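You operate a simulated robot arm through the tools that you are given. There is no shell and no other tool. Be economical: measure what you need, move in short steps, check, and stop when the job is done.

You run a simulated two-armed robot. Do the job below in one go: nothing can be reset, and whatever is moved stays where it is left.

TASK
Take the clear jar with the purple band and leave it on the low shelf of the long steel table. Fetch the small orange tub and set it on the middle shelf of the narrow steel stand. Take the small jar with the orange foot and leave it on top of the valve with the orange lever. Close the right door of the steel cabinet. Put the teal large cover cap from the top of the bag table on the top shelf of the narrow a-frame and the grey large cover cap on the top of the side table. Open the left drawer of the sampling table, put the green cover cap from the top of the table by the fence in the inside of the left drawer of the sampling table, then shut the drawer. Do these in any order. Set down upright: clear jar with the purple band, small jar with the orange foot.

The check looks at the end state, three seconds after you hand in, the way a careful person would. Anything else that was tipped, shoved, dropped, spilled or broken makes it a failure. Lids that push on must go on centred and level and be pressed home; caps that screw on are set level and turned clockwise until they are tight.

THE ROBOT
Two 7-joint arms with two-finger parallel grippers on one trunk, on a base that drives. Base frame: it is fixed to the floor where the robot stands at the start and does not move with it; the origin is under the middle of the robot, x ahead of it, y to its left, z up; the surface under the hand at the start is at about z = 0.84. Lengths are in m, angles in rad, forces in N, time in s.
The left shoulder is at the start at [0.05, 0.187, 1.06], the right one opposite. With the tool pointing down near the work surface each hand reaches from about 0.1 to 0.66 m from the robot's upright axis, wherever it stands, measured 20 degrees to its own side. Places, roughly: clear jar with the purple band (8x8x9 cm) [0.5, 0.2, 0.9]; cover cap [-7.25, 4.5, 1]; inside of the left drawer of the sampling table [-4.7, 2.8, 0.7]; large cover cap [-4.75, 4.75, 0.75]; left drawer of the sampling table [-4.6, 2.8, 0.7]; low shelf of the long steel table [0.7, 0, 0.3]; middle shelf of the narrow steel stand [0.9, -1.2, 0.6]; right door of the steel cabinet [-5.7, 4.3, 0.6]; small jar with the orange foot (6x6x8 cm) [0.4, -1.7, 0.9]; small orange tub (11x7x7 cm) [0.9, 0, 0.9]; top of the side table [-5.4, 5.1, 0.9]; top shelf of the narrow a-frame [-9.1, 2.4, 1.3]; valve with the orange lever (12x10x10 cm) [0.9, -2.6, 0.9]. Payload 3.43 kg a hand.
Tool frame (each hand has its own): the origin (TCP) lies between the finger pads and is the grasp point; the fingertips stand 0.03 m ahead of it; z points along the fingers, y is the line along which they close. The gripper opens to 0.094 m. The fingers are 0.028 m wide and 0.01 m thick; the gripper's body (0.05 by 0.096 m) begins 0.055 m behind the TCP.
Orientation is that of the tool frame in the base frame, as [roll, pitch, yaw] about the fixed x, y, z axes, in that order (R = Rz(yaw) Ry(pitch) Rx(roll)). With the fingers straight down and closing along the base's y, the tool's x points along the base's -x, its y along +y and its z along -z.

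THE INTERFACE
- The arms move only by the tool jog_arm. It takes "left_series", "right_series" or both (then of equal length, played together; a hand with none holds still); each is text: rows parted by semicolons, each of 7 numbers parted by spaces: the shift along the base's x, y, z in m, then the turn, a rotation vector about the base's x, y, z in rad, then the finger opening in m, from 0 to 0.094. In form: dx dy dz wx wy wz grip; .... A call has 1 to 12 rows; each row is the pose to reach, as a shift and turn from the pose commanded when the call began. A row lasts 0.2 s, in which the tool goes at most 0.05 m and 0.15 rad; a call with a longer step from one row to the next is refused whole, and so is a gripper value outside its range. Where a pose cannot be reached the arm comes as near as it can. A force on the tool above 40 N (or 10 N above the force at the start of the call, whichever is more), or a blocked arm, ends the call early, and 0.2 s more pass. Each finger travels about 0.153 m/s and halts on what it meets, pressing with about 40 N; the grip force reading is that of the motor and also rises with nothing between the fingers. The clock runs only during rows and for 0.2 s after the last one: add rows that repeat a pose to give the fingers time. The reply holds the time, the measured pose of the TCP, the force on the tool along the base axes, the opening and the grip force, in the units named above and with some noise, with the torque about the TCP (base axes, N m) and any sound that the robot's microphone picked up.
- Cameras (640 x 400 px; columns grow to the right, rows downward): "scene" is now at [0.1456, -0.0007, 1.2586]; the picture's right is [0.09, -1.00, 0.00], its down [-0.30, -0.03, -0.95] and it looks along [0.95, 0.09, -0.31] (base axes); focal length 279 px, centre (320, 200). "left" rides on the left gripper at [0.076, -0.014, -0.103] in its tool frame; the picture's right is [0.18, 0.98, 0.00], its down [-0.75, 0.14, -0.64] and it looks along [-0.63, 0.12, 0.77] (tool axes); focal length 243 px, centre (320, 200). "right" rides on the right gripper at [0.076, 0.014, -0.102] in its tool frame; the picture's right is [-0.18, 0.98, 0.00], its down [-0.75, -0.14, -0.64] and it looks along [-0.63, -0.12, 0.77] (tool axes); focal length 243 px, centre (320, 200). There is no depth. A picture from a camera that has moved, and an enlarged one, comes with that camera's place and axes in the base frame and with its lens. The place of the scene camera against the robot may be out by one fixed shift of up to 0.025 m in any direction.
- camera(camera): a new picture of that camera. The clock stands still meanwhile.
- lift_body(by): slides the trunk up (or, below 0, down) by that many m; the arms and the scene camera ride with it, the base frame stays. It gives what a move gives, with no picture.
- roll_base(legs): drives the robot by 1 to 6 legs, each [ahead, left, turn to the left] in m, m and rad, along the robot's own axes; the way and the turn of a leg run together, so that a leg with both is an arc; at most 1.5 m and 3.142 rad a leg. The arms and the cameras ride along, it lands a little off, and it stops where it bumps. It gives what a move gives.
- turn_head(pan, tilt): turns the head with the scene camera to pan (to the left, within 1.396 rad either way) and tilt (down, from -0.506 to 1.204), counted from straight ahead of the robot. It gives what a move gives.
- zoom(camera, box): a new picture of the part [left, top, right, bottom] of that camera's present view, enlarged. The clock stands still meanwhile.
- hand_in(): hands the job in; it is judged then, once.

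Work in short steps. Places have to be worked out from the pictures, the camera data and where the tool is seen: move nearer, look again, correct. Check each grasp and each placing, and mend what went wrong. You have 217 turns and 208 pictures in all, those below and enlarged ones among them. Open the grippers and draw the arms clear of the work before you hand the job in, unless the task says otherwise; then end with one line.

The tools are called after "Emit:" as a command line: name --argument value ..., lists and objects as JSON in quotes. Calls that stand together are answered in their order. jog_arm: Moves the arms, as the interface text tells. Its arguments: {"type":"object","properties":{"left_series":{"type":"string"},"right_series":{"type":"string"}},"required":[]} The other tools are called the same way: lift_body (by) slides the trunk up or down; roll_base (legs) drives the base; turn_head (pan, tilt) turns the head that bears the scene camera; camera (camera) takes a picture; zoom (camera, box) takes an enlarged picture of a part of a camera's view; hand_in () hands the job in.

At the start:

```text
time_s: 0.0
left_eef_pos: [0.3982, 0.2333, 1.0869]
left_tool_rot: [-3.139, 0.001, -3.138]
left_contact_force: [-0.6, -0.3, 1.3]
left_wrist_torque: [0.02, 0.01, -0.01]
left_gripper_width: 0.0939
left_grip_force: 0.1
right_eef_pos: [0.3947, -0.0828, 1.1641]
right_tool_rot: [-3.141, 0.0, -3.141]
right_contact_force: [-0.5, -0.4, 0.1]
right_wrist_torque: [-0.02, -0.03, 0.02]
right_gripper_width: 0.0939
right_grip_force: 0.1
trunk travel left (down, up): [-0.275, 0.157]
robot x, y, heading: [-0.0011, -0.0032, -0.001]
head pan, tilt: [0.094, 0.311]
```

scene: 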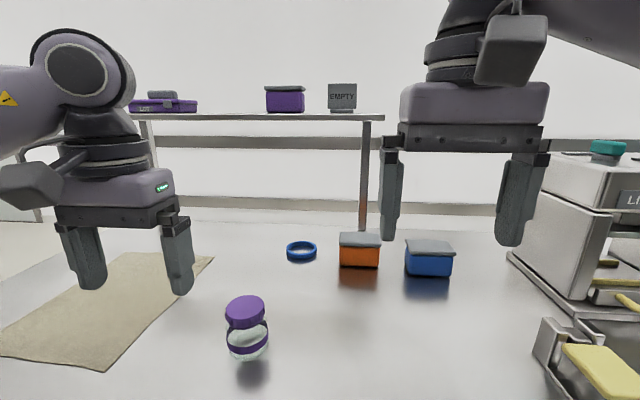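
right: 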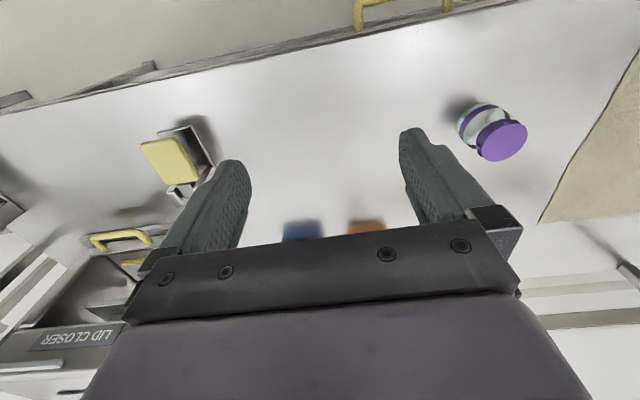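
left: 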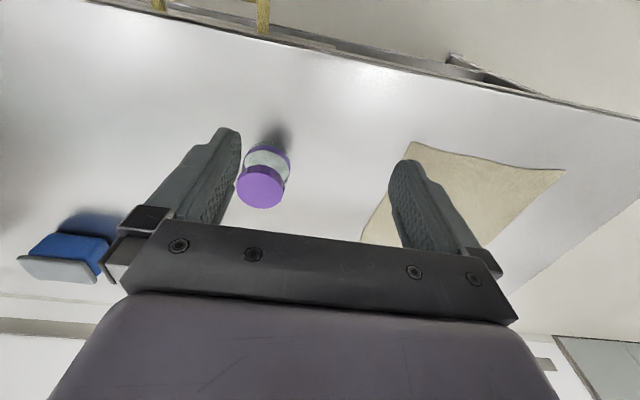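

The left wrist and scene views both put the purple-band jar near (0.525, 0.17). I'll look down at the table's front edge and right side before I touch anything.

Emit:
turn_head --pan 0 --tilt 0.9

Emit:
camera --camera "scene"

Emit:
turn_head --pan -1.2 --tilt 0.3

Emit:
camera --camera "scene"

```text
time_s: 1.0
left_eef_pos: [0.397, 0.2336, 1.0882]
left_tool_rot: [-3.141, -0.002, -3.14]
left_contact_force: [-0.4, -0.3, 0.8]
left_wrist_torque: [0.02, 0.0, -0.01]
left_gripper_width: 0.0939
left_grip_force: 0.0
right_eef_pos: [0.3952, -0.0831, 1.1632]
right_tool_rot: [3.141, 0.001, -3.142]
right_contact_force: [0.1, 0.3, 0.6]
right_wrist_torque: [0.03, -0.02, 0.01]
right_gripper_width: 0.0941
right_grip_force: 0.0
trunk travel left (down, up): [-0.275, 0.157]
robot x, y, heading: [-0.0016, 0.0006, -0.002]
head pan, tilt: [0.0, 0.901]
```

```text
204 pictures are left
camera scene: at [0.1282, -0.0095, 1.2074], right [0.0, -1.0, 0.0], down [-0.78, 0.0, -0.62], along [0.62, 0.0, -0.78], focal length 279 px, centre (320, 200)
```

scene: 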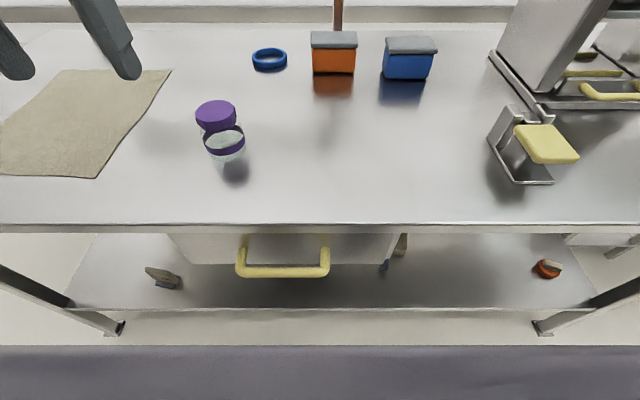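

```text
time_s: 2.4
left_eef_pos: [0.398, 0.2339, 1.0881]
left_tool_rot: [-3.139, 0.0, -3.141]
left_contact_force: [0.9, -0.4, -0.8]
left_wrist_torque: [0.02, 0.01, 0.0]
left_gripper_width: 0.0939
left_grip_force: 0.0
right_eef_pos: [0.3947, -0.0835, 1.1634]
right_tool_rot: [3.139, 0.0, -3.14]
right_contact_force: [-0.6, -0.9, -0.8]
right_wrist_torque: [-0.01, 0.0, 0.01]
right_gripper_width: 0.094
right_grip_force: 0.1
trunk travel left (down, up): [-0.275, 0.157]
robot x, y, heading: [-0.0016, -0.001, -0.001]
head pan, tilt: [-1.201, 0.3]
```

```text
203 pictures are left
camera scene: at [0.0865, -0.0965, 1.2596], right [-0.93, -0.36, 0.0], down [-0.11, 0.28, -0.96], along [0.35, -0.89, -0.3], focal length 279 px, centre (320, 200)
```

scene: 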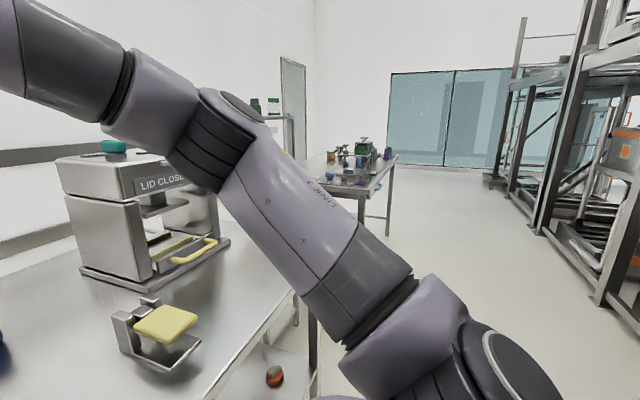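

The table's front edge is near x = 0.36, and the low shelf has a clear stretch around y = -0.4. I'll tilt the left hand 45° forward and bring it to a pregrasp in front of and above the jar, then check with its camera.

Emit:
jog_arm --left_series "0 0 0 0 -0.13 0 0.094; 0.01 -0.015 0 0 -0.26 0 0.094; 0.02 -0.03 -0.02 0 -0.39 0 0.094; 0.03 -0.045 -0.05 0 -0.52 0 0.094; 0.036 -0.058 -0.09 0 -0.65 0 0.094; 0.042 -0.058 -0.127 0 -0.785 0 0.094; 0.042 -0.058 -0.127 0 -0.785 0 0.094"

Emit:
camera --camera "left"

Emit:
turn_head --pan 0 --tilt 0.7

Emit:
camera --camera "scene"

```text
time_s: 4.0
left_eef_pos: [0.4416, 0.1767, 0.9604]
left_tool_rot: [-3.141, 0.785, -3.139]
left_contact_force: [0.2, 0.0, -0.2]
left_wrist_torque: [0.01, -0.03, -0.02]
left_gripper_width: 0.0941
left_grip_force: 0.1
right_eef_pos: [0.3944, -0.0839, 1.1638]
right_tool_rot: [3.141, 0.0, 3.141]
right_contact_force: [-0.7, -0.7, -0.3]
right_wrist_torque: [-0.02, 0.01, 0.0]
right_gripper_width: 0.0939
right_grip_force: 0.0
trunk travel left (down, up): [-0.275, 0.157]
robot x, y, heading: [0.0012, 0.0012, 0.001]
head pan, tilt: [-1.201, 0.3]
```

```text
202 pictures are left
camera left: at [0.3159, 0.1631, 0.9796], right [-0.13, 0.98, -0.13], down [0.08, 0.14, 0.99], along [0.99, 0.12, -0.1], focal length 243 px, centre (320, 200)
```

left: 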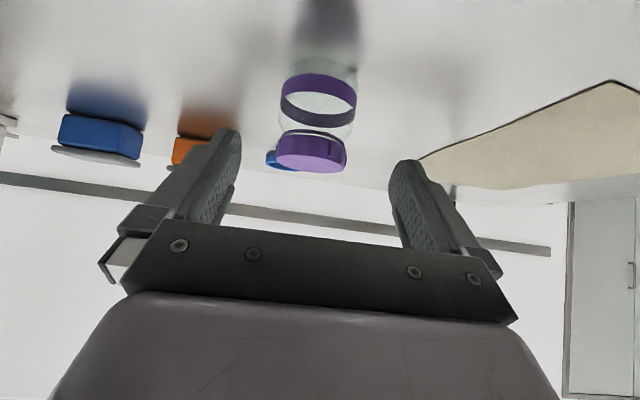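

```text
time_s: 5.4
left_eef_pos: [0.4419, 0.1787, 0.9614]
left_tool_rot: [-3.137, 0.786, -3.138]
left_contact_force: [-0.1, -0.3, 0.5]
left_wrist_torque: [0.02, -0.02, -0.02]
left_gripper_width: 0.0942
left_grip_force: 0.0
right_eef_pos: [0.395, -0.0834, 1.163]
right_tool_rot: [3.142, 0.0, -3.141]
right_contact_force: [0.2, -0.3, -0.3]
right_wrist_torque: [0.0, -0.03, 0.01]
right_gripper_width: 0.0941
right_grip_force: 0.0
trunk travel left (down, up): [-0.275, 0.157]
robot x, y, heading: [-0.0037, -0.0005, -0.001]
head pan, tilt: [0.0, 0.7]
```

```text
201 pictures are left
camera scene: at [0.1377, -0.0096, 1.2235], right [0.0, -1.0, 0.0], down [-0.64, 0.0, -0.77], along [0.77, 0.0, -0.64], focal length 279 px, centre (320, 200)
```

scene: 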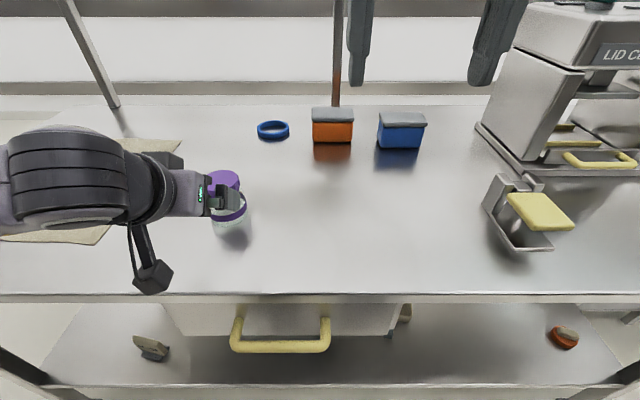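

The jar sits at about (0.53, 0.176), in line with the fingers. I'll advance along the tool axis and close.

Emit:
jog_arm --left_series "0.025 0 -0.025 0 0 0 0.094; 0.05 -0.001 -0.05 0 0 0 0.094; 0.074 -0.001 -0.074 0 0 0 0.094; 0.074 -0.001 -0.074 0 0 0 0.094"

Emit:
camera --camera "left"

```text
time_s: 6.4
left_eef_pos: [0.516, 0.1757, 0.8911]
left_tool_rot: [-3.14, 0.785, -3.14]
left_contact_force: [-0.6, 0.0, 0.2]
left_wrist_torque: [0.0, -0.01, 0.01]
left_gripper_width: 0.0941
left_grip_force: 0.1
right_eef_pos: [0.3945, -0.0846, 1.1636]
right_tool_rot: [3.14, 0.0, -3.141]
right_contact_force: [-0.2, -0.4, 1.2]
right_wrist_torque: [0.01, 0.0, 0.02]
right_gripper_width: 0.0941
right_grip_force: 0.1
trunk travel left (down, up): [-0.275, 0.157]
robot x, y, heading: [0.0039, -0.0, -0.003]
head pan, tilt: [0.0, 0.7]
```

```text
200 pictures are left
camera left: at [0.3897, 0.1616, 0.9097], right [-0.13, 0.98, -0.13], down [0.08, 0.14, 0.99], along [0.99, 0.12, -0.1], focal length 243 px, centre (320, 200)
```

left: 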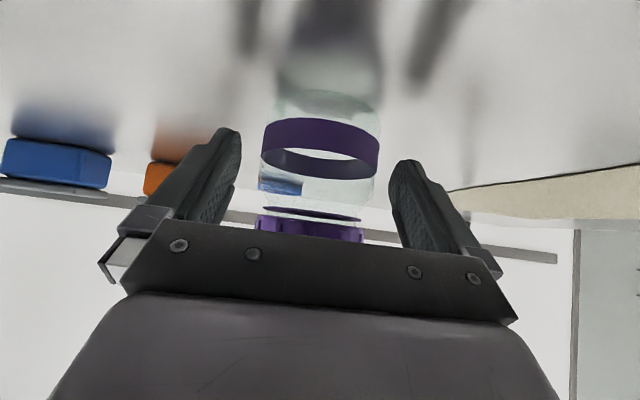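

The band's apparent width puts the jar axis at about x = 0.545, so I'll go 14 mm further in and then close.

Emit:
jog_arm --left_series "0.014 0 0 0 0 0 0.094; 0.014 0 0 0 0 0 0.08; 0.014 0 0 0 0 0 0.06; 0.014 0 0 0 0 0 0.05; 0.014 0 0 0 0 0 0.05"

Emit:
camera --camera "left"

```text
time_s: 7.6
left_eef_pos: [0.5286, 0.1764, 0.8895]
left_tool_rot: [-3.137, 0.786, -3.14]
left_contact_force: [-1.2, 0.6, -0.6]
left_wrist_torque: [0.05, 0.0, -0.02]
left_gripper_width: 0.0745
left_grip_force: 39.8
right_eef_pos: [0.3942, -0.083, 1.1636]
right_tool_rot: [-3.14, 0.0, -3.141]
right_contact_force: [0.5, 0.1, 0.6]
right_wrist_torque: [0.02, -0.01, 0.02]
right_gripper_width: 0.094
right_grip_force: 0.1
trunk travel left (down, up): [-0.275, 0.157]
robot x, y, heading: [0.0004, 0.0025, 0.001]
head pan, tilt: [0.0, 0.7]
```

```text
199 pictures are left
camera left: at [0.4031, 0.1617, 0.909], right [-0.13, 0.98, -0.13], down [0.08, 0.14, 0.99], along [0.99, 0.12, -0.1], focal length 243 px, centre (320, 200)
```

left: 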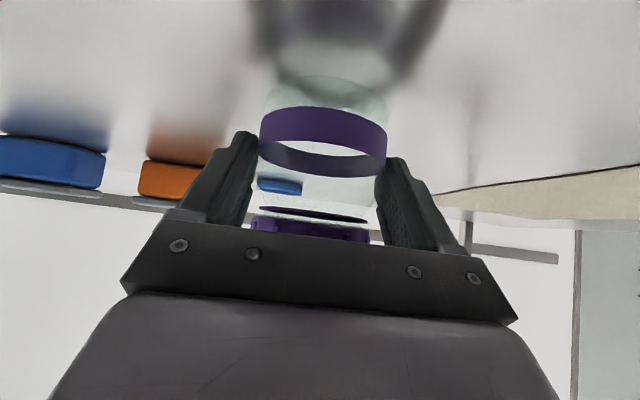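

The jar is held (0.0745 m, 40 N). I'll lift it and tuck the right arm up and back, then back away from the table.

Emit:
jog_arm --left_series "0 0 0.03 0 0 0 0.05; 0 0 0.07 0 0 0 0.05; -0.02 0 0.11 0 0 0 0.05; -0.05 0 0.13 0 0 0 0.05; -0.08 0 0.13 0 0 0 0.05; -0.1 0 0.13 0 0 0 0.05" --right_series "-0.02 -0.03 0.02 0 0 0 0.094; -0.04 -0.06 0.05 0 0 0 0.094; -0.06 -0.1 0.08 0 0 0 0.094; -0.08 -0.13 0.11 0 0 0 0.094; -0.1 -0.17 0.13 0 0 0 0.094; -0.12 -0.2 0.15 0 0 0 0.094"

Emit:
roll_base --legs '[[-0.45, 0, 0]]'

Emit:
camera --camera "scene"

```text
refused: row 3 steps farther than a row can; nothing moved
```

```text
time_s: 10.3
left_eef_pos: [0.0911, 0.174, 0.8888]
left_tool_rot: [-3.138, 0.785, 3.137]
left_contact_force: [0.2, -0.6, -0.3]
left_wrist_torque: [0.0, 0.02, 0.01]
left_gripper_width: 0.0748
left_grip_force: 40.1
right_eef_pos: [-0.0444, -0.0842, 1.163]
right_tool_rot: [-3.141, 0.001, 3.134]
right_contact_force: [0.2, -1.0, -0.2]
right_wrist_torque: [0.02, -0.01, 0.01]
right_gripper_width: 0.0941
right_grip_force: 0.0
trunk travel left (down, up): [-0.275, 0.157]
robot x, y, heading: [-0.4384, 0.0033, -0.005]
head pan, tilt: [0.0, 0.7]
```

```text
198 pictures are left
camera scene: at [-0.3014, -0.009, 1.2235], right [-0.01, -1.0, 0.0], down [-0.64, 0.0, -0.77], along [0.77, 0.0, -0.64], focal length 279 px, centre (320, 200)
```

scene: 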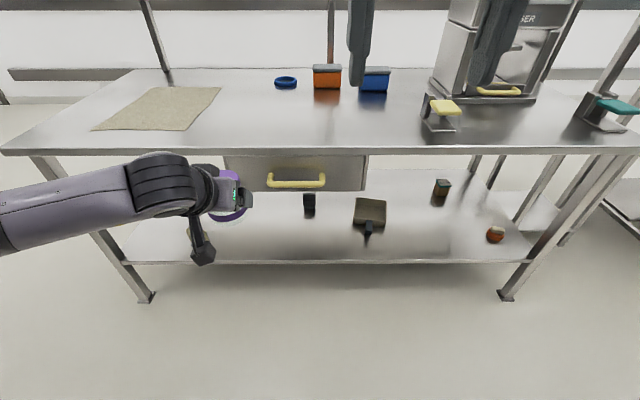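

The lift was refused, so the base move slid the jar along the empty table in the grip. It is still held and nothing else was touched. From now on I'll wait for each reply before making a dependent move. Next I'll raise and tuck the right arm.

Emit:
jog_arm --right_series "-0.02 -0.03 0.02 0 0 0 0.094; -0.04 -0.06 0.045 0 0 0 0.094; -0.06 -0.09 0.07 0 0 0 0.094; -0.08 -0.12 0.095 0 0 0 0.094; -0.1 -0.15 0.12 0 0 0 0.094; -0.12 -0.18 0.14 0 0 0 0.094; -0.12 -0.2 0.16 0 0 0 0.094"

Emit:
lift_body --by -0.27

Emit:
camera --camera "left"

```text
time_s: 11.9
left_eef_pos: [0.0913, 0.1745, 0.8892]
left_tool_rot: [-3.137, 0.783, 3.139]
left_contact_force: [0.0, 0.2, 0.3]
left_wrist_torque: [0.02, 0.06, 0.01]
left_gripper_width: 0.0745
left_grip_force: 40.0
right_eef_pos: [-0.1277, -0.2481, 1.2615]
right_tool_rot: [3.141, 0.0, 3.136]
right_contact_force: [0.1, 0.6, 0.3]
right_wrist_torque: [0.03, 0.0, -0.03]
right_gripper_width: 0.094
right_grip_force: 0.1
right hand out of reach, approached as far as the arm can: row 5, 6, 7
trunk travel left (down, up): [-0.275, 0.157]
robot x, y, heading: [-0.4376, 0.0027, -0.003]
head pan, tilt: [0.0, 0.7]
```

```text
time_s: 14.6
left_eef_pos: [0.0911, 0.1733, 0.6196]
left_tool_rot: [-3.138, 0.784, 3.138]
left_contact_force: [0.5, -0.4, -0.3]
left_wrist_torque: [0.0, 0.03, 0.0]
left_gripper_width: 0.0706
left_grip_force: 40.4
right_eef_pos: [-0.1268, -0.2484, 0.9903]
right_tool_rot: [3.14, 0.002, 3.134]
right_contact_force: [-1.3, -0.5, -0.9]
right_wrist_torque: [0.03, 0.02, -0.03]
right_gripper_width: 0.0941
right_grip_force: 0.0
trunk travel left (down, up): [-0.005, 0.427]
robot x, y, heading: [-0.4414, 0.0038, -0.008]
head pan, tilt: [0.0, 0.7]
```

```text
197 pictures are left
camera left: at [-0.035, 0.1607, 0.6389], right [-0.13, 0.98, -0.13], down [0.08, 0.14, 0.99], along [0.99, 0.11, -0.1], focal length 243 px, centre (320, 200)
```

left: 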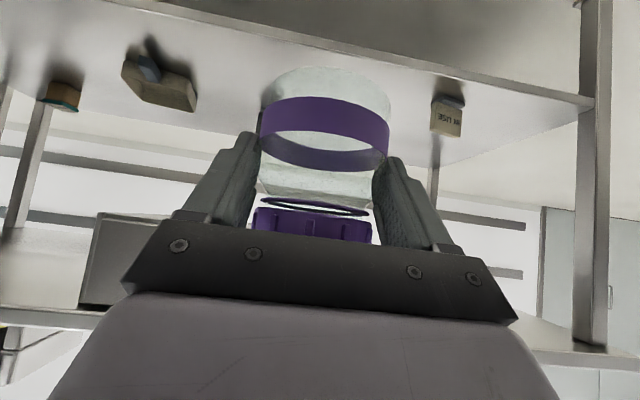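

The jar is still upright in the grip; the opening reads 0.0706. I'll lower the hand to just above shelf height while the robot stands clear of the table.

Emit:
jog_arm --left_series "0 0 -0.03 0 0 0 0.05; 0.01 0 -0.06 0 0 0 0.05; 0.02 0 -0.09 0 0 0 0.05; 0.03 0 -0.12 0 0 0 0.05; 0.04 0 -0.15 0 0 0 0.05; 0.04 0 -0.18 0 0 0 0.05; 0.04 0 -0.2 0 0 0 0.05; 0.04 0 -0.22 0 0 0 0.05"

Emit:
camera --camera "left"

Emit:
camera --camera "scene"

```text
time_s: 16.4
left_eef_pos: [0.1296, 0.1735, 0.4015]
left_tool_rot: [-3.139, 0.785, 3.138]
left_contact_force: [-0.3, 0.3, -0.7]
left_wrist_torque: [-0.01, 0.05, -0.01]
left_gripper_width: 0.0707
left_grip_force: 40.3
right_eef_pos: [-0.1257, -0.2473, 0.9904]
right_tool_rot: [3.14, 0.002, 3.134]
right_contact_force: [0.2, -0.2, 0.2]
right_wrist_torque: [0.02, -0.03, -0.02]
right_gripper_width: 0.094
right_grip_force: 0.1
trunk travel left (down, up): [-0.005, 0.427]
robot x, y, heading: [-0.4395, -0.0019, -0.002]
head pan, tilt: [0.0, 0.7]
```

```text
196 pictures are left
camera left: at [0.0039, 0.16, 0.4196], right [-0.13, 0.98, -0.13], down [0.08, 0.14, 0.99], along [0.99, 0.11, -0.1], focal length 243 px, centre (320, 200)
```

left: 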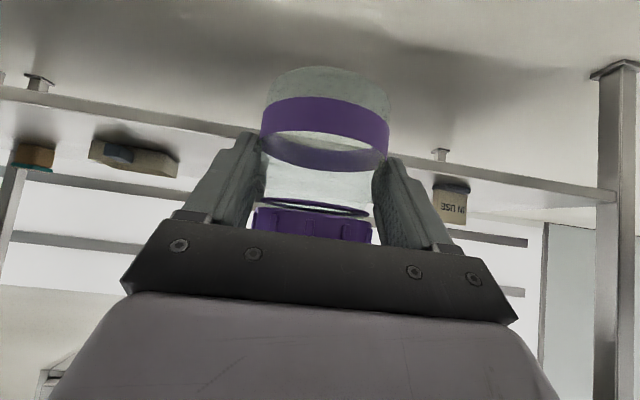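

```text
195 pictures are left
camera scene: at [-0.3012, -0.009, 0.9535], right [-0.01, -1.0, 0.0], down [-0.64, 0.0, -0.76], along [0.76, 0.0, -0.64], focal length 279 px, centre (320, 200)
```

scene: 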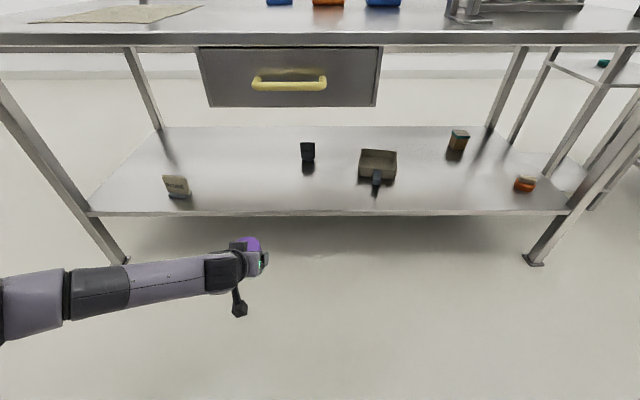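

I'll drive sideways and then in under the table, aiming to put the jar over the empty spot near (0.52, -0.51).

Emit:
roll_base --legs '[[0, -0.685, 0], [0.375, 0, 0]]'

Emit:
camera --camera "left"

Emit:
camera --camera "scene"

```text
time_s: 24.8
left_eef_pos: [0.5012, -0.4902, 0.4003]
left_tool_rot: [-3.138, 0.784, -3.126]
left_contact_force: [-0.5, -0.7, 0.3]
left_wrist_torque: [-0.02, 0.03, 0.01]
left_gripper_width: 0.0705
left_grip_force: 39.9
right_eef_pos: [0.252, -0.9169, 0.9906]
right_tool_rot: [3.14, 0.001, -3.129]
right_contact_force: [1.3, 0.4, 0.0]
right_wrist_torque: [0.02, 0.0, -0.01]
right_gripper_width: 0.094
right_grip_force: 0.1
trunk travel left (down, up): [-0.005, 0.427]
robot x, y, heading: [-0.0616, -0.671, 0.013]
head pan, tilt: [0.0, 0.7]
```

```text
194 pictures are left
camera left: at [0.3764, -0.5061, 0.4197], right [-0.14, 0.98, -0.13], down [0.08, 0.14, 0.99], along [0.99, 0.13, -0.1], focal length 243 px, centre (320, 200)
```

left: 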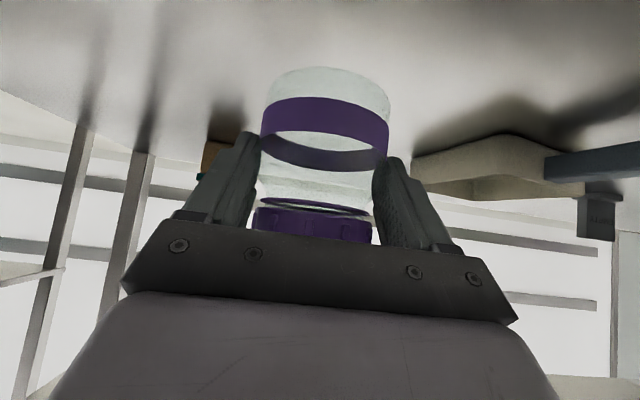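

```text
193 pictures are left
camera scene: at [0.0743, -0.6804, 0.9535], right [0.01, -1.0, 0.0], down [-0.64, -0.01, -0.76], along [0.76, 0.01, -0.64], focal length 279 px, centre (320, 200)
```

scene: 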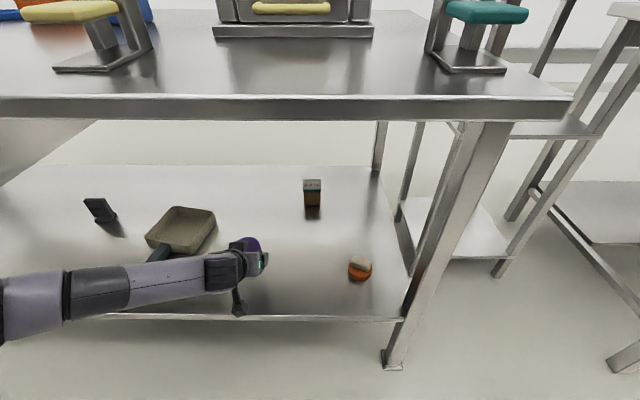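

Clear of the pan and its handle. I'll lower the jar toward the shelf, watching the force.

Emit:
jog_arm --left_series "0 0 -0.015 0 0 0 0.05; 0 0 -0.03 0 0 0 0.05; 0 0 -0.038 0 0 0 0.05; 0 0 -0.041 0 0 0 0.05; 0 0 -0.041 0 0 0 0.05"

Emit:
camera --camera "left"

```text
time_s: 26.0
left_eef_pos: [0.5016, -0.4903, 0.3585]
left_tool_rot: [-3.139, 0.783, -3.127]
left_contact_force: [0.2, -1.8, -0.3]
left_wrist_torque: [0.0, 0.03, -0.01]
left_gripper_width: 0.0702
left_grip_force: 40.0
right_eef_pos: [0.2532, -0.9168, 0.9908]
right_tool_rot: [3.142, 0.003, -3.13]
right_contact_force: [0.3, -0.4, -0.1]
right_wrist_torque: [0.0, 0.0, 0.02]
right_gripper_width: 0.0943
right_grip_force: 0.0
trunk travel left (down, up): [-0.005, 0.427]
robot x, y, heading: [-0.066, -0.6752, 0.01]
head pan, tilt: [0.0, 0.7]
```

```text
192 pictures are left
camera left: at [0.3769, -0.5054, 0.3783], right [-0.14, 0.98, -0.13], down [0.08, 0.14, 0.99], along [0.99, 0.13, -0.1], focal length 243 px, centre (320, 200)
```

left: 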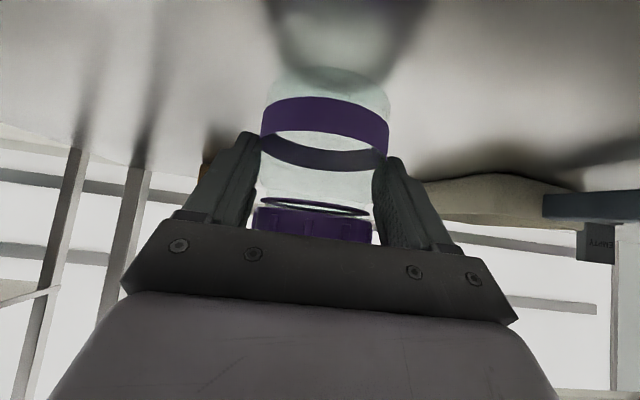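

Emit:
jog_arm --left_series "0 0 -0.003 0 0 0 0.05; 0 0 -0.006 0 0 0 0.05; 0 0 -0.008 0 0 0 0.05; 0 0 -0.008 0 0 0 0.05"

Emit:
camera --camera "left"

```text
time_s: 27.0
left_eef_pos: [0.5015, -0.4901, 0.3548]
left_tool_rot: [-3.138, 0.788, -3.125]
left_contact_force: [-3.5, -1.0, 10.8]
left_wrist_torque: [-0.09, 0.51, -0.03]
left_gripper_width: 0.0706
left_grip_force: 39.8
right_eef_pos: [0.2514, -0.9173, 0.9914]
right_tool_rot: [3.14, 0.001, -3.13]
right_contact_force: [-0.4, 0.4, 0.1]
right_wrist_torque: [-0.02, 0.03, 0.01]
right_gripper_width: 0.094
right_grip_force: 0.0
trunk travel left (down, up): [-0.005, 0.427]
robot x, y, heading: [-0.0641, -0.6732, 0.011]
head pan, tilt: [0.0, 0.7]
```

```text
191 pictures are left
camera left: at [0.3767, -0.5058, 0.3731], right [-0.14, 0.98, -0.13], down [0.08, 0.14, 0.99], along [0.99, 0.13, -0.09], focal length 243 px, centre (320, 200)
```

left: 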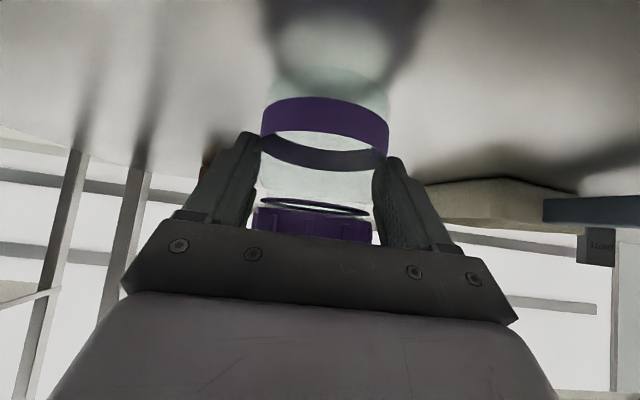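

The shelf is pushing back at about 11 N, so the jar is standing on it. I'll ease off a little, open, and draw back along the tool axis.

Emit:
jog_arm --left_series "0 0 0.002 0 0 0 0.06; 0 0 0.003 0 0 0 0.078; 0 0 0.003 0 0 0 0.094; 0 0 0.003 0 0 0 0.094; -0.02 0 0.01 0 0 0 0.094; -0.045 0 0.03 0 0 0 0.094; -0.08 0 0.06 0 0 0 0.094; -0.11 0 0.09 0 0 0 0.094"

Emit:
camera --camera "left"

```text
time_s: 28.8
left_eef_pos: [0.3923, -0.4879, 0.442]
left_tool_rot: [3.14, 0.779, -3.127]
left_contact_force: [0.0, 0.8, 0.2]
left_wrist_torque: [-0.02, 0.02, 0.02]
left_gripper_width: 0.0938
left_grip_force: 0.1
right_eef_pos: [0.2515, -0.916, 0.99]
right_tool_rot: [3.141, 0.004, -3.13]
right_contact_force: [0.2, 0.4, 0.8]
right_wrist_torque: [0.0, 0.01, -0.01]
right_gripper_width: 0.094
right_grip_force: 0.1
trunk travel left (down, up): [-0.005, 0.427]
robot x, y, heading: [-0.0648, -0.6757, 0.012]
head pan, tilt: [0.0, 0.7]
```

```text
190 pictures are left
camera left: at [0.2666, -0.504, 0.4617], right [-0.14, 0.98, -0.13], down [0.08, 0.14, 0.99], along [0.99, 0.13, -0.1], focal length 243 px, centre (320, 200)
```

left: 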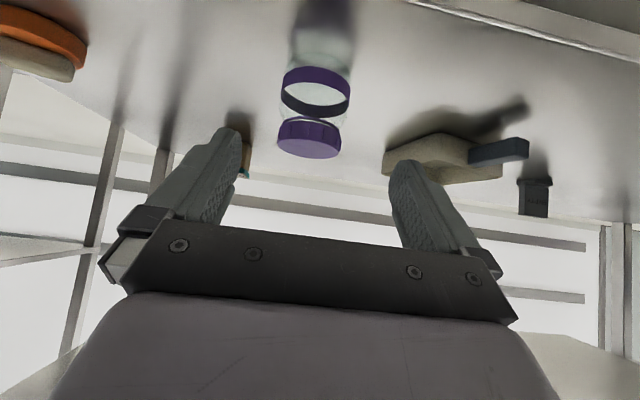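

The jar stands upright on the shelf. I'll back out, raise the trunk, and look at the narrow stand.

Emit:
roll_base --legs '[[-0.5, 0, 0], [0, -0.5, 0]]'

Emit:
lift_body --by 0.2

Emit:
turn_head --pan 0 --tilt 0.4

Emit:
camera --camera "scene"

```text
time_s: 36.2
left_eef_pos: [-0.0972, -0.9893, 0.4415]
left_tool_rot: [-3.141, 0.781, -3.124]
left_contact_force: [-0.3, -0.4, 0.2]
left_wrist_torque: [-0.04, 0.01, 0.0]
left_gripper_width: 0.094
left_grip_force: 0.0
right_eef_pos: [-0.2357, -1.4175, 0.99]
right_tool_rot: [3.14, 0.002, -3.126]
right_contact_force: [-0.9, -0.7, -0.5]
right_wrist_torque: [0.02, -0.02, 0.04]
right_gripper_width: 0.0943
right_grip_force: 0.0
trunk travel left (down, up): [-0.005, 0.427]
robot x, y, heading: [-0.5514, -1.1759, 0.021]
head pan, tilt: [0.0, 0.7]
```

```text
time_s: 38.4
left_eef_pos: [-0.0978, -0.989, 0.642]
left_tool_rot: [3.14, 0.781, -3.125]
left_contact_force: [-0.1, 0.6, -0.7]
left_wrist_torque: [-0.01, -0.01, -0.01]
left_gripper_width: 0.094
left_grip_force: 0.0
right_eef_pos: [-0.2354, -1.4179, 1.1909]
right_tool_rot: [3.14, 0.001, -3.125]
right_contact_force: [-0.5, 0.2, -0.7]
right_wrist_torque: [-0.03, 0.01, 0.03]
right_gripper_width: 0.094
right_grip_force: 0.0
trunk travel left (down, up): [-0.205, 0.227]
robot x, y, heading: [-0.554, -1.1771, 0.014]
head pan, tilt: [0.0, 0.7]
```

```text
time_s: 39.1
left_eef_pos: [-0.0985, -0.9876, 0.6407]
left_tool_rot: [3.14, 0.781, -3.123]
left_contact_force: [-0.2, 0.0, 0.3]
left_wrist_torque: [0.04, -0.02, 0.01]
left_gripper_width: 0.0941
left_grip_force: 0.2
right_eef_pos: [-0.2358, -1.4176, 1.1905]
right_tool_rot: [3.139, 0.003, -3.126]
right_contact_force: [-0.2, 0.7, 0.4]
right_wrist_torque: [-0.01, 0.0, 0.02]
right_gripper_width: 0.094
right_grip_force: 0.0
trunk travel left (down, up): [-0.205, 0.227]
robot x, y, heading: [-0.5535, -1.1795, 0.016]
head pan, tilt: [0.0, 0.4]
```

```text
189 pictures are left
camera scene: at [-0.4076, -1.1819, 1.1803], right [0.02, -1.0, 0.0], down [-0.39, -0.01, -0.92], along [0.92, 0.01, -0.39], focal length 279 px, centre (320, 200)
```

scene: 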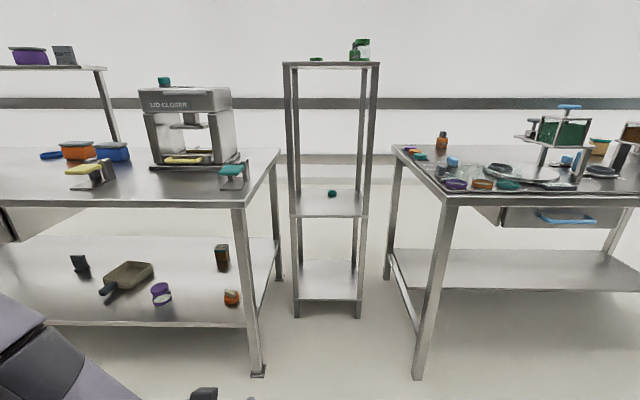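

The stand's middle shelf is open (about x 0.78–1.14, z 0.6) with roughly 0.6 m of headroom, and there is one teal cap near its back. The tub is far in, so I need to know how close the base can get; I'll look at my own base from two trunk heights.

Emit:
turn_head --pan 0 --tilt 1.2

Emit:
camera --camera "scene"

Emit:
lift_body --by 0.22

Emit:
camera --camera "scene"

```text
time_s: 40.3
left_eef_pos: [-0.0984, -0.9886, 0.6423]
left_tool_rot: [3.14, 0.782, -3.124]
left_contact_force: [-0.2, 0.7, 0.5]
left_wrist_torque: [0.03, 0.02, -0.01]
left_gripper_width: 0.0939
left_grip_force: 0.0
right_eef_pos: [-0.2367, -1.4169, 1.1904]
right_tool_rot: [3.14, 0.002, -3.127]
right_contact_force: [-0.3, -0.4, 0.1]
right_wrist_torque: [0.0, -0.02, 0.03]
right_gripper_width: 0.0943
right_grip_force: 0.0
trunk travel left (down, up): [-0.205, 0.227]
robot x, y, heading: [-0.5506, -1.1739, 0.015]
head pan, tilt: [0.0, 1.201]
```

```text
188 pictures are left
camera scene: at [-0.4442, -1.1825, 1.1176], right [0.02, -1.0, 0.0], down [-0.93, -0.02, -0.36], along [0.36, 0.01, -0.93], focal length 279 px, centre (320, 200)
```

scene: 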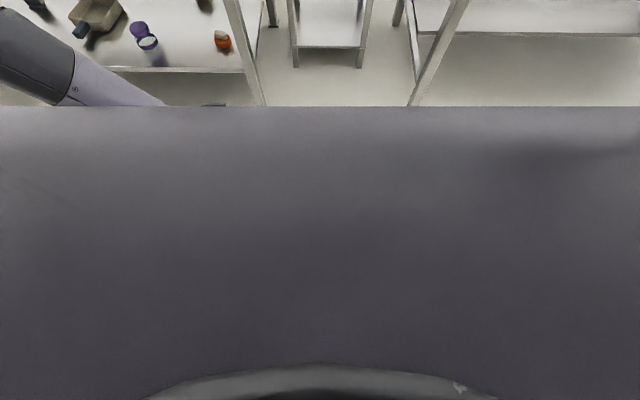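

```text
time_s: 42.6
left_eef_pos: [-0.0976, -0.9897, 0.862]
left_tool_rot: [3.141, 0.779, -3.125]
left_contact_force: [-0.6, 0.7, -0.3]
left_wrist_torque: [0.0, -0.02, 0.01]
left_gripper_width: 0.0939
left_grip_force: 0.0
right_eef_pos: [-0.2369, -1.4167, 1.4105]
right_tool_rot: [3.139, 0.003, -3.127]
right_contact_force: [-0.6, -0.2, 0.3]
right_wrist_torque: [-0.01, 0.0, 0.05]
right_gripper_width: 0.0942
right_grip_force: 0.0
trunk travel left (down, up): [-0.425, 0.007]
robot x, y, heading: [-0.5503, -1.1768, 0.019]
head pan, tilt: [0.0, 1.201]
```

```text
187 pictures are left
camera scene: at [-0.4442, -1.1825, 1.3375], right [0.02, -1.0, 0.0], down [-0.93, -0.02, -0.36], along [0.36, 0.01, -0.93], focal length 279 px, centre (320, 200)
```

scene: 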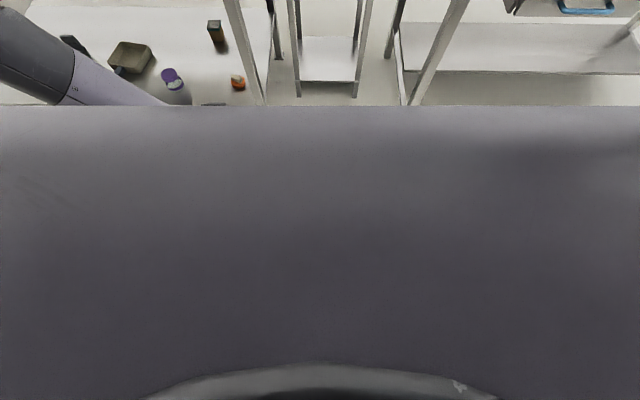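

The purple edge is only the chest, which rides above table height, so the base front isn't visible. I'll bring the left hand back to vertical before approaching the tub.

Emit:
jog_arm --left_series "0 0 0.03 0 0.13 0 0.094; 0 0 0.07 0 0.26 0 0.094; 0 0 0.11 0 0.39 0 0.094; 0 0 0.15 0 0.52 0 0.094; 0 0 0.19 0 0.65 0 0.094; 0 0 0.23 0 0.785 0 0.094; 0 0 0.23 0 0.785 0 0.094"

Emit:
jog_arm --left_series "0 0 0 0 0 -0.145 0.094; 0 0 0 0 0 -0.29 0.094; 0 0 0 0 0 -0.435 0.094; 0 0 0 0 0 -0.58 0.094; 0 0 0 0 0 -0.725 0.094; 0 0 0 0 0 -0.87 0.094; 0 0 0 0 0 -1.015 0.094; 0 0 0 0 0 -1.16 0.094; 0 0 0 0 0 -1.305 0.094; 0 0 0 0 0 -1.45 0.094; 0 0 0 0 0 -1.585 0.094; 0 0 0 0 0 -1.585 0.094"

Emit:
turn_head --pan 0.2 --tilt 0.7

Emit:
roll_base --legs '[[0, 0.93, 0], [0.55, 0, 0]]'

Emit:
camera --camera "scene"

```text
time_s: 44.2
left_eef_pos: [-0.0963, -0.988, 1.0931]
left_tool_rot: [3.131, -0.007, -3.13]
left_contact_force: [1.2, -0.7, 1.1]
left_wrist_torque: [0.01, 0.02, 0.02]
left_gripper_width: 0.0941
left_grip_force: 0.1
right_eef_pos: [-0.2356, -1.4184, 1.4122]
right_tool_rot: [3.139, 0.001, -3.126]
right_contact_force: [-0.2, 0.0, 0.2]
right_wrist_torque: [-0.03, 0.02, -0.02]
right_gripper_width: 0.0939
right_grip_force: 0.0
trunk travel left (down, up): [-0.425, 0.007]
robot x, y, heading: [-0.5504, -1.175, 0.017]
head pan, tilt: [0.0, 1.201]
```

```text
time_s: 46.8
left_eef_pos: [-0.2661, -1.0118, 1.1336]
left_tool_rot: [3.123, -0.004, 1.608]
left_contact_force: [-0.5, -0.7, -0.1]
left_wrist_torque: [-0.03, -0.03, 0.0]
left_gripper_width: 0.094
left_grip_force: 0.0
left hand out of reach, approached as far as the arm can: row 7, 8, 9, 10, 11, 12
right_eef_pos: [-0.2394, -1.4163, 1.4123]
right_tool_rot: [-3.141, 0.006, -3.126]
right_contact_force: [-0.7, 0.6, 0.6]
right_wrist_torque: [-0.02, -0.06, -0.02]
right_gripper_width: 0.0941
right_grip_force: 0.1
trunk travel left (down, up): [-0.425, 0.007]
robot x, y, heading: [-0.5545, -1.1746, 0.017]
head pan, tilt: [0.0, 1.201]
```

```text
time_s: 47.7
left_eef_pos: [-0.2634, -1.0145, 1.1319]
left_tool_rot: [3.126, -0.007, 1.611]
left_contact_force: [0.1, 1.0, 1.0]
left_wrist_torque: [0.04, 0.0, -0.02]
left_gripper_width: 0.094
left_grip_force: 0.1
right_eef_pos: [-0.2361, -1.4189, 1.4116]
right_tool_rot: [3.139, 0.002, -3.126]
right_contact_force: [0.4, 0.4, -1.1]
right_wrist_torque: [0.01, 0.0, -0.03]
right_gripper_width: 0.0941
right_grip_force: 0.0
trunk travel left (down, up): [-0.425, 0.007]
robot x, y, heading: [-0.5546, -1.1775, 0.018]
head pan, tilt: [0.201, 0.7]
```

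```text
time_s: 59.1
left_eef_pos: [0.2786, -0.0733, 1.1319]
left_tool_rot: [3.128, -0.007, 1.591]
left_contact_force: [0.1, -0.1, 0.1]
left_wrist_torque: [-0.02, 0.02, 0.0]
left_gripper_width: 0.0942
left_grip_force: 0.0
right_eef_pos: [0.3009, -0.4759, 1.4103]
right_tool_rot: [3.14, 0.0, 3.138]
right_contact_force: [0.1, 0.2, 1.1]
right_wrist_torque: [0.0, 0.02, 0.03]
right_gripper_width: 0.0939
right_grip_force: 0.0
trunk travel left (down, up): [-0.425, 0.007]
robot x, y, heading: [-0.0113, -0.2313, -0.002]
head pan, tilt: [0.201, 0.7]
```

```text
186 pictures are left
camera scene: at [0.1238, -0.2213, 1.3735], right [0.2, -0.98, 0.0], down [-0.63, -0.13, -0.76], along [0.75, 0.15, -0.64], focal length 279 px, centre (320, 200)
```

scene: 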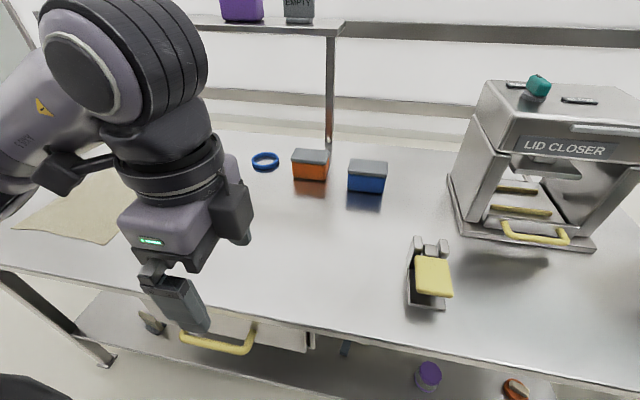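

With that yaw the left arm runs short of reach. I'll swing it the other way, 180° round with the closing line still along x, and drive forward a little.

Emit:
jog_arm --left_series "0.015 0 0 0 0 0.145 0.094; 0.03 0 0 0 0 0.29 0.094; 0.045 0 0 0 0 0.435 0.094; 0.06 0 0 0 0 0.58 0.094; 0.075 0 0 0 0 0.725 0.094; 0.09 0 0 0 0 0.87 0.094; 0.105 0 0 0 0 1.015 0.094; 0.12 0 0 0 0 1.16 0.094; 0.135 0 0 0 0 1.305 0.094; 0.15 0 0 0 0 1.45 0.094; 0.16 0 0 0 0 1.55 0.094; 0.17 0 0 0 0 1.55 0.094"

Emit:
jog_arm --left_series "0.0 0 0 0 0 0.145 0.094; 0.0 0 0 0 0 0.29 0.094; 0 0 0 0 0 0.435 0.094; 0 0 0 0 0 0.58 0.094; 0 0 0 0 0 0.725 0.094; 0 0 0 0 0 0.87 0.094; 0 0 0 0 0 1.015 0.094; 0 0 0 0 0 1.16 0.094; 0 0 0 0 0 1.305 0.094; 0 0 0 0 0 1.45 0.094; 0 0 0 0 0 1.571 0.094; 0 0 0 0 0 1.571 0.094"

Emit:
roll_base --legs '[[0.12, 0, 0]]'

```text
time_s: 61.8
left_eef_pos: [0.4502, -0.0743, 1.1326]
left_tool_rot: [3.127, -0.005, -3.14]
left_contact_force: [-0.1, 0.6, -0.5]
left_wrist_torque: [0.03, 0.03, 0.02]
left_gripper_width: 0.094
left_grip_force: 0.1
right_eef_pos: [0.3, -0.4769, 1.4107]
right_tool_rot: [3.14, 0.001, 3.138]
right_contact_force: [-0.8, 0.2, -0.3]
right_wrist_torque: [0.0, -0.01, -0.02]
right_gripper_width: 0.0939
right_grip_force: 0.1
trunk travel left (down, up): [-0.425, 0.007]
robot x, y, heading: [-0.0123, -0.2289, 0.001]
head pan, tilt: [0.201, 0.7]
```

```text
time_s: 64.3
left_eef_pos: [0.4492, -0.0732, 1.1316]
left_tool_rot: [3.128, -0.007, -1.567]
left_contact_force: [-0.1, -0.5, 0.1]
left_wrist_torque: [-0.01, 0.0, -0.03]
left_gripper_width: 0.0938
left_grip_force: 0.1
right_eef_pos: [0.2992, -0.4757, 1.4104]
right_tool_rot: [3.141, 0.002, 3.138]
right_contact_force: [-0.1, 1.1, -0.8]
right_wrist_torque: [0.01, -0.01, 0.0]
right_gripper_width: 0.0942
right_grip_force: 0.1
trunk travel left (down, up): [-0.425, 0.007]
robot x, y, heading: [-0.0111, -0.232, -0.001]
head pan, tilt: [0.201, 0.7]
```

```text
time_s: 65.6
left_eef_pos: [0.5471, -0.0735, 1.133]
left_tool_rot: [3.129, -0.007, -1.567]
left_contact_force: [0.2, 0.2, -0.2]
left_wrist_torque: [0.0, -0.02, -0.02]
left_gripper_width: 0.0939
left_grip_force: 0.1
right_eef_pos: [0.3975, -0.4775, 1.4111]
right_tool_rot: [3.138, 0.001, 3.138]
right_contact_force: [-0.6, -0.2, -0.7]
right_wrist_torque: [-0.03, -0.05, 0.0]
right_gripper_width: 0.0941
right_grip_force: 0.0
trunk travel left (down, up): [-0.425, 0.007]
robot x, y, heading: [0.0879, -0.2283, -0.001]
head pan, tilt: [0.201, 0.7]
stopped in leg 1: the robot was blocked; the commanded pose is now the measured one
```

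The base bumps at x ≈ 0.088, so a top-down grasp at x = 0.885 is out of reach and I'll have to draw the tub nearer first. A zoom will show what room there is behind it.

Emit:
zoom --camera "scene" --box '[220, 80, 420, 205]'

Emit:
camera --camera "left"

```text
3.20 times, centred on (320, 142) of scene
camera zoom: at [0.2207, -0.2215, 1.3737], right [0.2, -0.98, 0.0], down [-0.63, -0.13, -0.77], along [0.75, 0.15, -0.64], focal length 893 px, centre (320, 384)
```

zoom: 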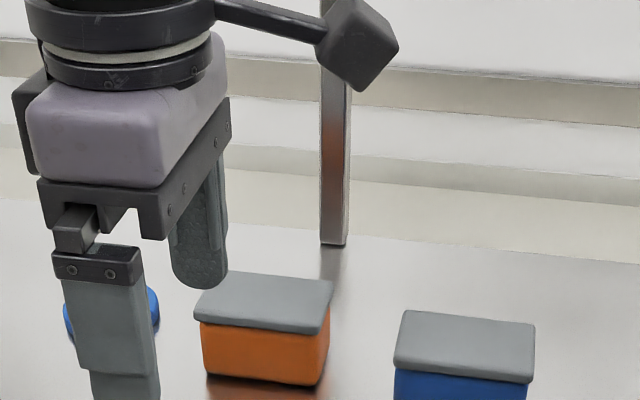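

```text
184 pictures are left
camera left: at [0.5637, -0.1487, 1.236], right [-0.98, -0.19, 0.01], down [-0.13, 0.76, 0.64], along [-0.13, 0.63, -0.77], focal length 243 px, centre (320, 200)
```

left: 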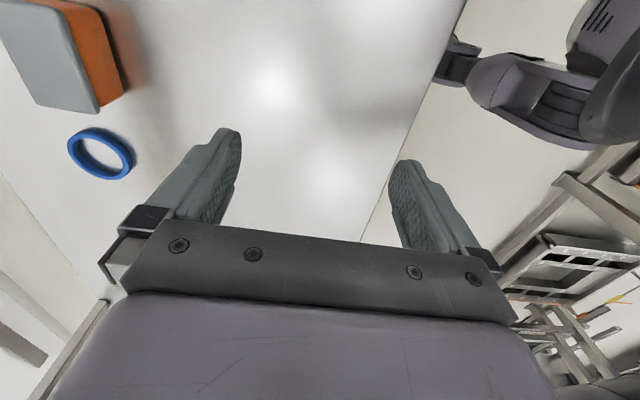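

There is about 0.18 m free behind the tub. Before resorting to a push I'll measure my real reach: trunk down 0.12, then reach forward over the tub.

Emit:
lift_body --by -0.12

Emit:
jog_arm --left_series "0.04 0.01 0 0 0 0 0.094; 0.08 0.02 0 0 0 0 0.094; 0.12 0.03 0 0 0 0 0.094; 0.16 0.03 0 0 0 0 0.094; 0.2 0.03 0 0 0 0 0.094; 0.24 0.03 0 0 0 0 0.094; 0.28 0.03 0 0 0 0 0.094; 0.32 0.03 0 0 0 0 0.094; 0.32 0.03 0 0 0 0 0.094"

Emit:
camera --camera "scene"

```text
time_s: 67.1
left_eef_pos: [0.5485, -0.0726, 1.0117]
left_tool_rot: [3.124, -0.006, -1.569]
left_contact_force: [0.1, 0.0, 0.0]
left_wrist_torque: [0.03, -0.02, -0.02]
left_gripper_width: 0.0941
left_grip_force: 0.0
right_eef_pos: [0.4005, -0.4766, 1.2899]
right_tool_rot: [3.141, 0.0, 3.138]
right_contact_force: [-0.6, -0.5, 0.6]
right_wrist_torque: [0.02, -0.01, 0.01]
right_gripper_width: 0.0938
right_grip_force: 0.0
trunk travel left (down, up): [-0.305, 0.127]
robot x, y, heading: [0.0815, -0.2272, -0.001]
head pan, tilt: [0.201, 0.7]
```

```text
time_s: 69.1
left_eef_pos: [0.7078, -0.0364, 1.006]
left_tool_rot: [3.126, -0.007, -1.569]
left_contact_force: [-0.3, -0.2, -0.3]
left_wrist_torque: [0.04, -0.02, 0.02]
left_gripper_width: 0.0937
left_grip_force: 0.1
left hand out of reach, approached as far as the arm can: row 5, 6, 7, 8, 9
right_eef_pos: [0.3992, -0.4763, 1.2896]
right_tool_rot: [3.139, -0.001, 3.139]
right_contact_force: [0.1, 0.1, 0.0]
right_wrist_torque: [0.03, -0.02, 0.0]
right_gripper_width: 0.094
right_grip_force: 0.1
trunk travel left (down, up): [-0.305, 0.127]
robot x, y, heading: [0.0853, -0.2289, 0.001]
head pan, tilt: [0.201, 0.7]
```

```text
183 pictures are left
camera scene: at [0.2222, -0.2216, 1.2535], right [0.2, -0.98, 0.0], down [-0.63, -0.13, -0.76], along [0.75, 0.15, -0.64], focal length 279 px, centre (320, 200)
```

scene: 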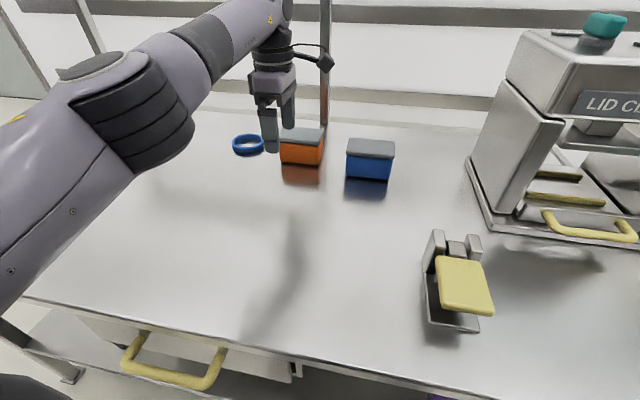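

Top-down reach is 0.57 m from the shoulder. If I turn the robot side-on (facing -y), the left shoulder gets about 0.14 m nearer the table, which should be enough. I'll retract the arm, unwind the yaw, back off and turn.

Emit:
jog_arm --left_series "-0.03 0.0 0.01 0 0 -0.145 0.094; -0.06 0.01 0.02 0 0 -0.29 0.094; -0.09 0.02 0.03 0 0 -0.435 0.094; -0.12 0.03 0.04 0 0 -0.58 0.094; -0.15 0.04 0.05 0 0 -0.725 0.094; -0.18 0.05 0.06 0 0 -0.87 0.094; -0.21 0.06 0.07 0 0 -1.015 0.094; -0.24 0.07 0.08 0 0 -1.16 0.094; -0.27 0.07 0.09 0 0 -1.305 0.094; -0.29 0.07 0.1 0 0 -1.45 0.094; -0.31 0.07 0.1 0 0 -1.571 0.094; -0.31 0.07 0.1 0 0 -1.571 0.094"

Emit:
roll_base --legs '[[-0.5, 0, 0], [0, 0, -1.571], [-0.27, 0, 0], [0, 0.45, 0]]'

Emit:
turn_head --pan 1.2 --tilt 0.6

Emit:
camera --camera "scene"

```text
time_s: 71.7
left_eef_pos: [0.4, 0.0313, 1.1]
left_tool_rot: [3.126, -0.007, 3.142]
left_contact_force: [0.1, 0.8, -0.2]
left_wrist_torque: [0.01, 0.0, -0.04]
left_gripper_width: 0.094
left_grip_force: 0.0
right_eef_pos: [0.3996, -0.4778, 1.2891]
right_tool_rot: [3.14, -0.002, 3.137]
right_contact_force: [-0.5, -0.7, 0.0]
right_wrist_torque: [0.02, -0.04, 0.0]
right_gripper_width: 0.094
right_grip_force: 0.1
trunk travel left (down, up): [-0.305, 0.127]
robot x, y, heading: [0.0912, -0.2308, -0.003]
head pan, tilt: [0.201, 0.7]
```

```text
time_s: 84.2
left_eef_pos: [0.3035, -0.3097, 1.1006]
left_tool_rot: [3.125, -0.008, 1.532]
left_contact_force: [0.5, 0.2, -0.2]
left_wrist_torque: [-0.02, -0.01, 0.02]
left_gripper_width: 0.0937
left_grip_force: 0.0
right_eef_pos: [-0.2051, -0.2884, 1.2892]
right_tool_rot: [3.14, -0.002, 1.527]
right_contact_force: [-0.6, 0.2, -0.7]
right_wrist_torque: [0.01, -0.02, 0.0]
right_gripper_width: 0.094
right_grip_force: 0.1
trunk travel left (down, up): [-0.305, 0.127]
robot x, y, heading: [0.0574, 0.014, -1.613]
head pan, tilt: [0.201, 0.7]
```

```text
time_s: 85.5
left_eef_pos: [0.3027, -0.3102, 1.1004]
left_tool_rot: [3.125, -0.008, 1.533]
left_contact_force: [0.3, 0.1, 0.8]
left_wrist_torque: [0.01, 0.01, 0.01]
left_gripper_width: 0.0941
left_grip_force: 0.0
right_eef_pos: [-0.2047, -0.2879, 1.2891]
right_tool_rot: [3.139, -0.001, 1.526]
right_contact_force: [-1.0, -0.2, 0.0]
right_wrist_torque: [-0.02, 0.02, -0.03]
right_gripper_width: 0.094
right_grip_force: 0.1
trunk travel left (down, up): [-0.305, 0.127]
robot x, y, heading: [0.0567, 0.0162, -1.613]
head pan, tilt: [1.201, 0.6]
```

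```text
182 pictures are left
camera scene: at [0.1286, -0.0887, 1.2621], right [-0.4, -0.92, 0.0], down [-0.52, 0.23, -0.83], along [0.76, -0.33, -0.56], focal length 279 px, centre (320, 200)
```

scene: 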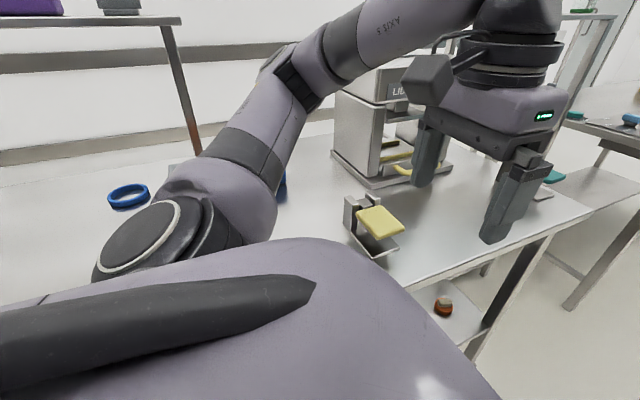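

Side-on now at x = 0.057. I'll straighten the heading and creep 0.1 m closer.

Emit:
roll_base --legs '[[0, 0, 0.04], [-0.04, 0.1, 0]]'

```text
time_s: 87.5
left_eef_pos: [0.3456, -0.2634, 1.1007]
left_tool_rot: [3.125, -0.008, 1.569]
left_contact_force: [0.4, -0.5, 0.1]
left_wrist_torque: [0.03, -0.03, 0.03]
left_gripper_width: 0.094
left_grip_force: 0.2
right_eef_pos: [-0.1629, -0.2615, 1.2897]
right_tool_rot: [3.14, -0.001, 1.566]
right_contact_force: [0.5, 0.1, -0.5]
right_wrist_torque: [0.02, -0.02, -0.01]
right_gripper_width: 0.0941
right_grip_force: 0.0
trunk travel left (down, up): [-0.305, 0.127]
robot x, y, heading: [0.0883, 0.0529, -1.574]
head pan, tilt: [1.201, 0.6]
stopped in leg 2: the robot was blocked; the commanded pose is now the measured one
```

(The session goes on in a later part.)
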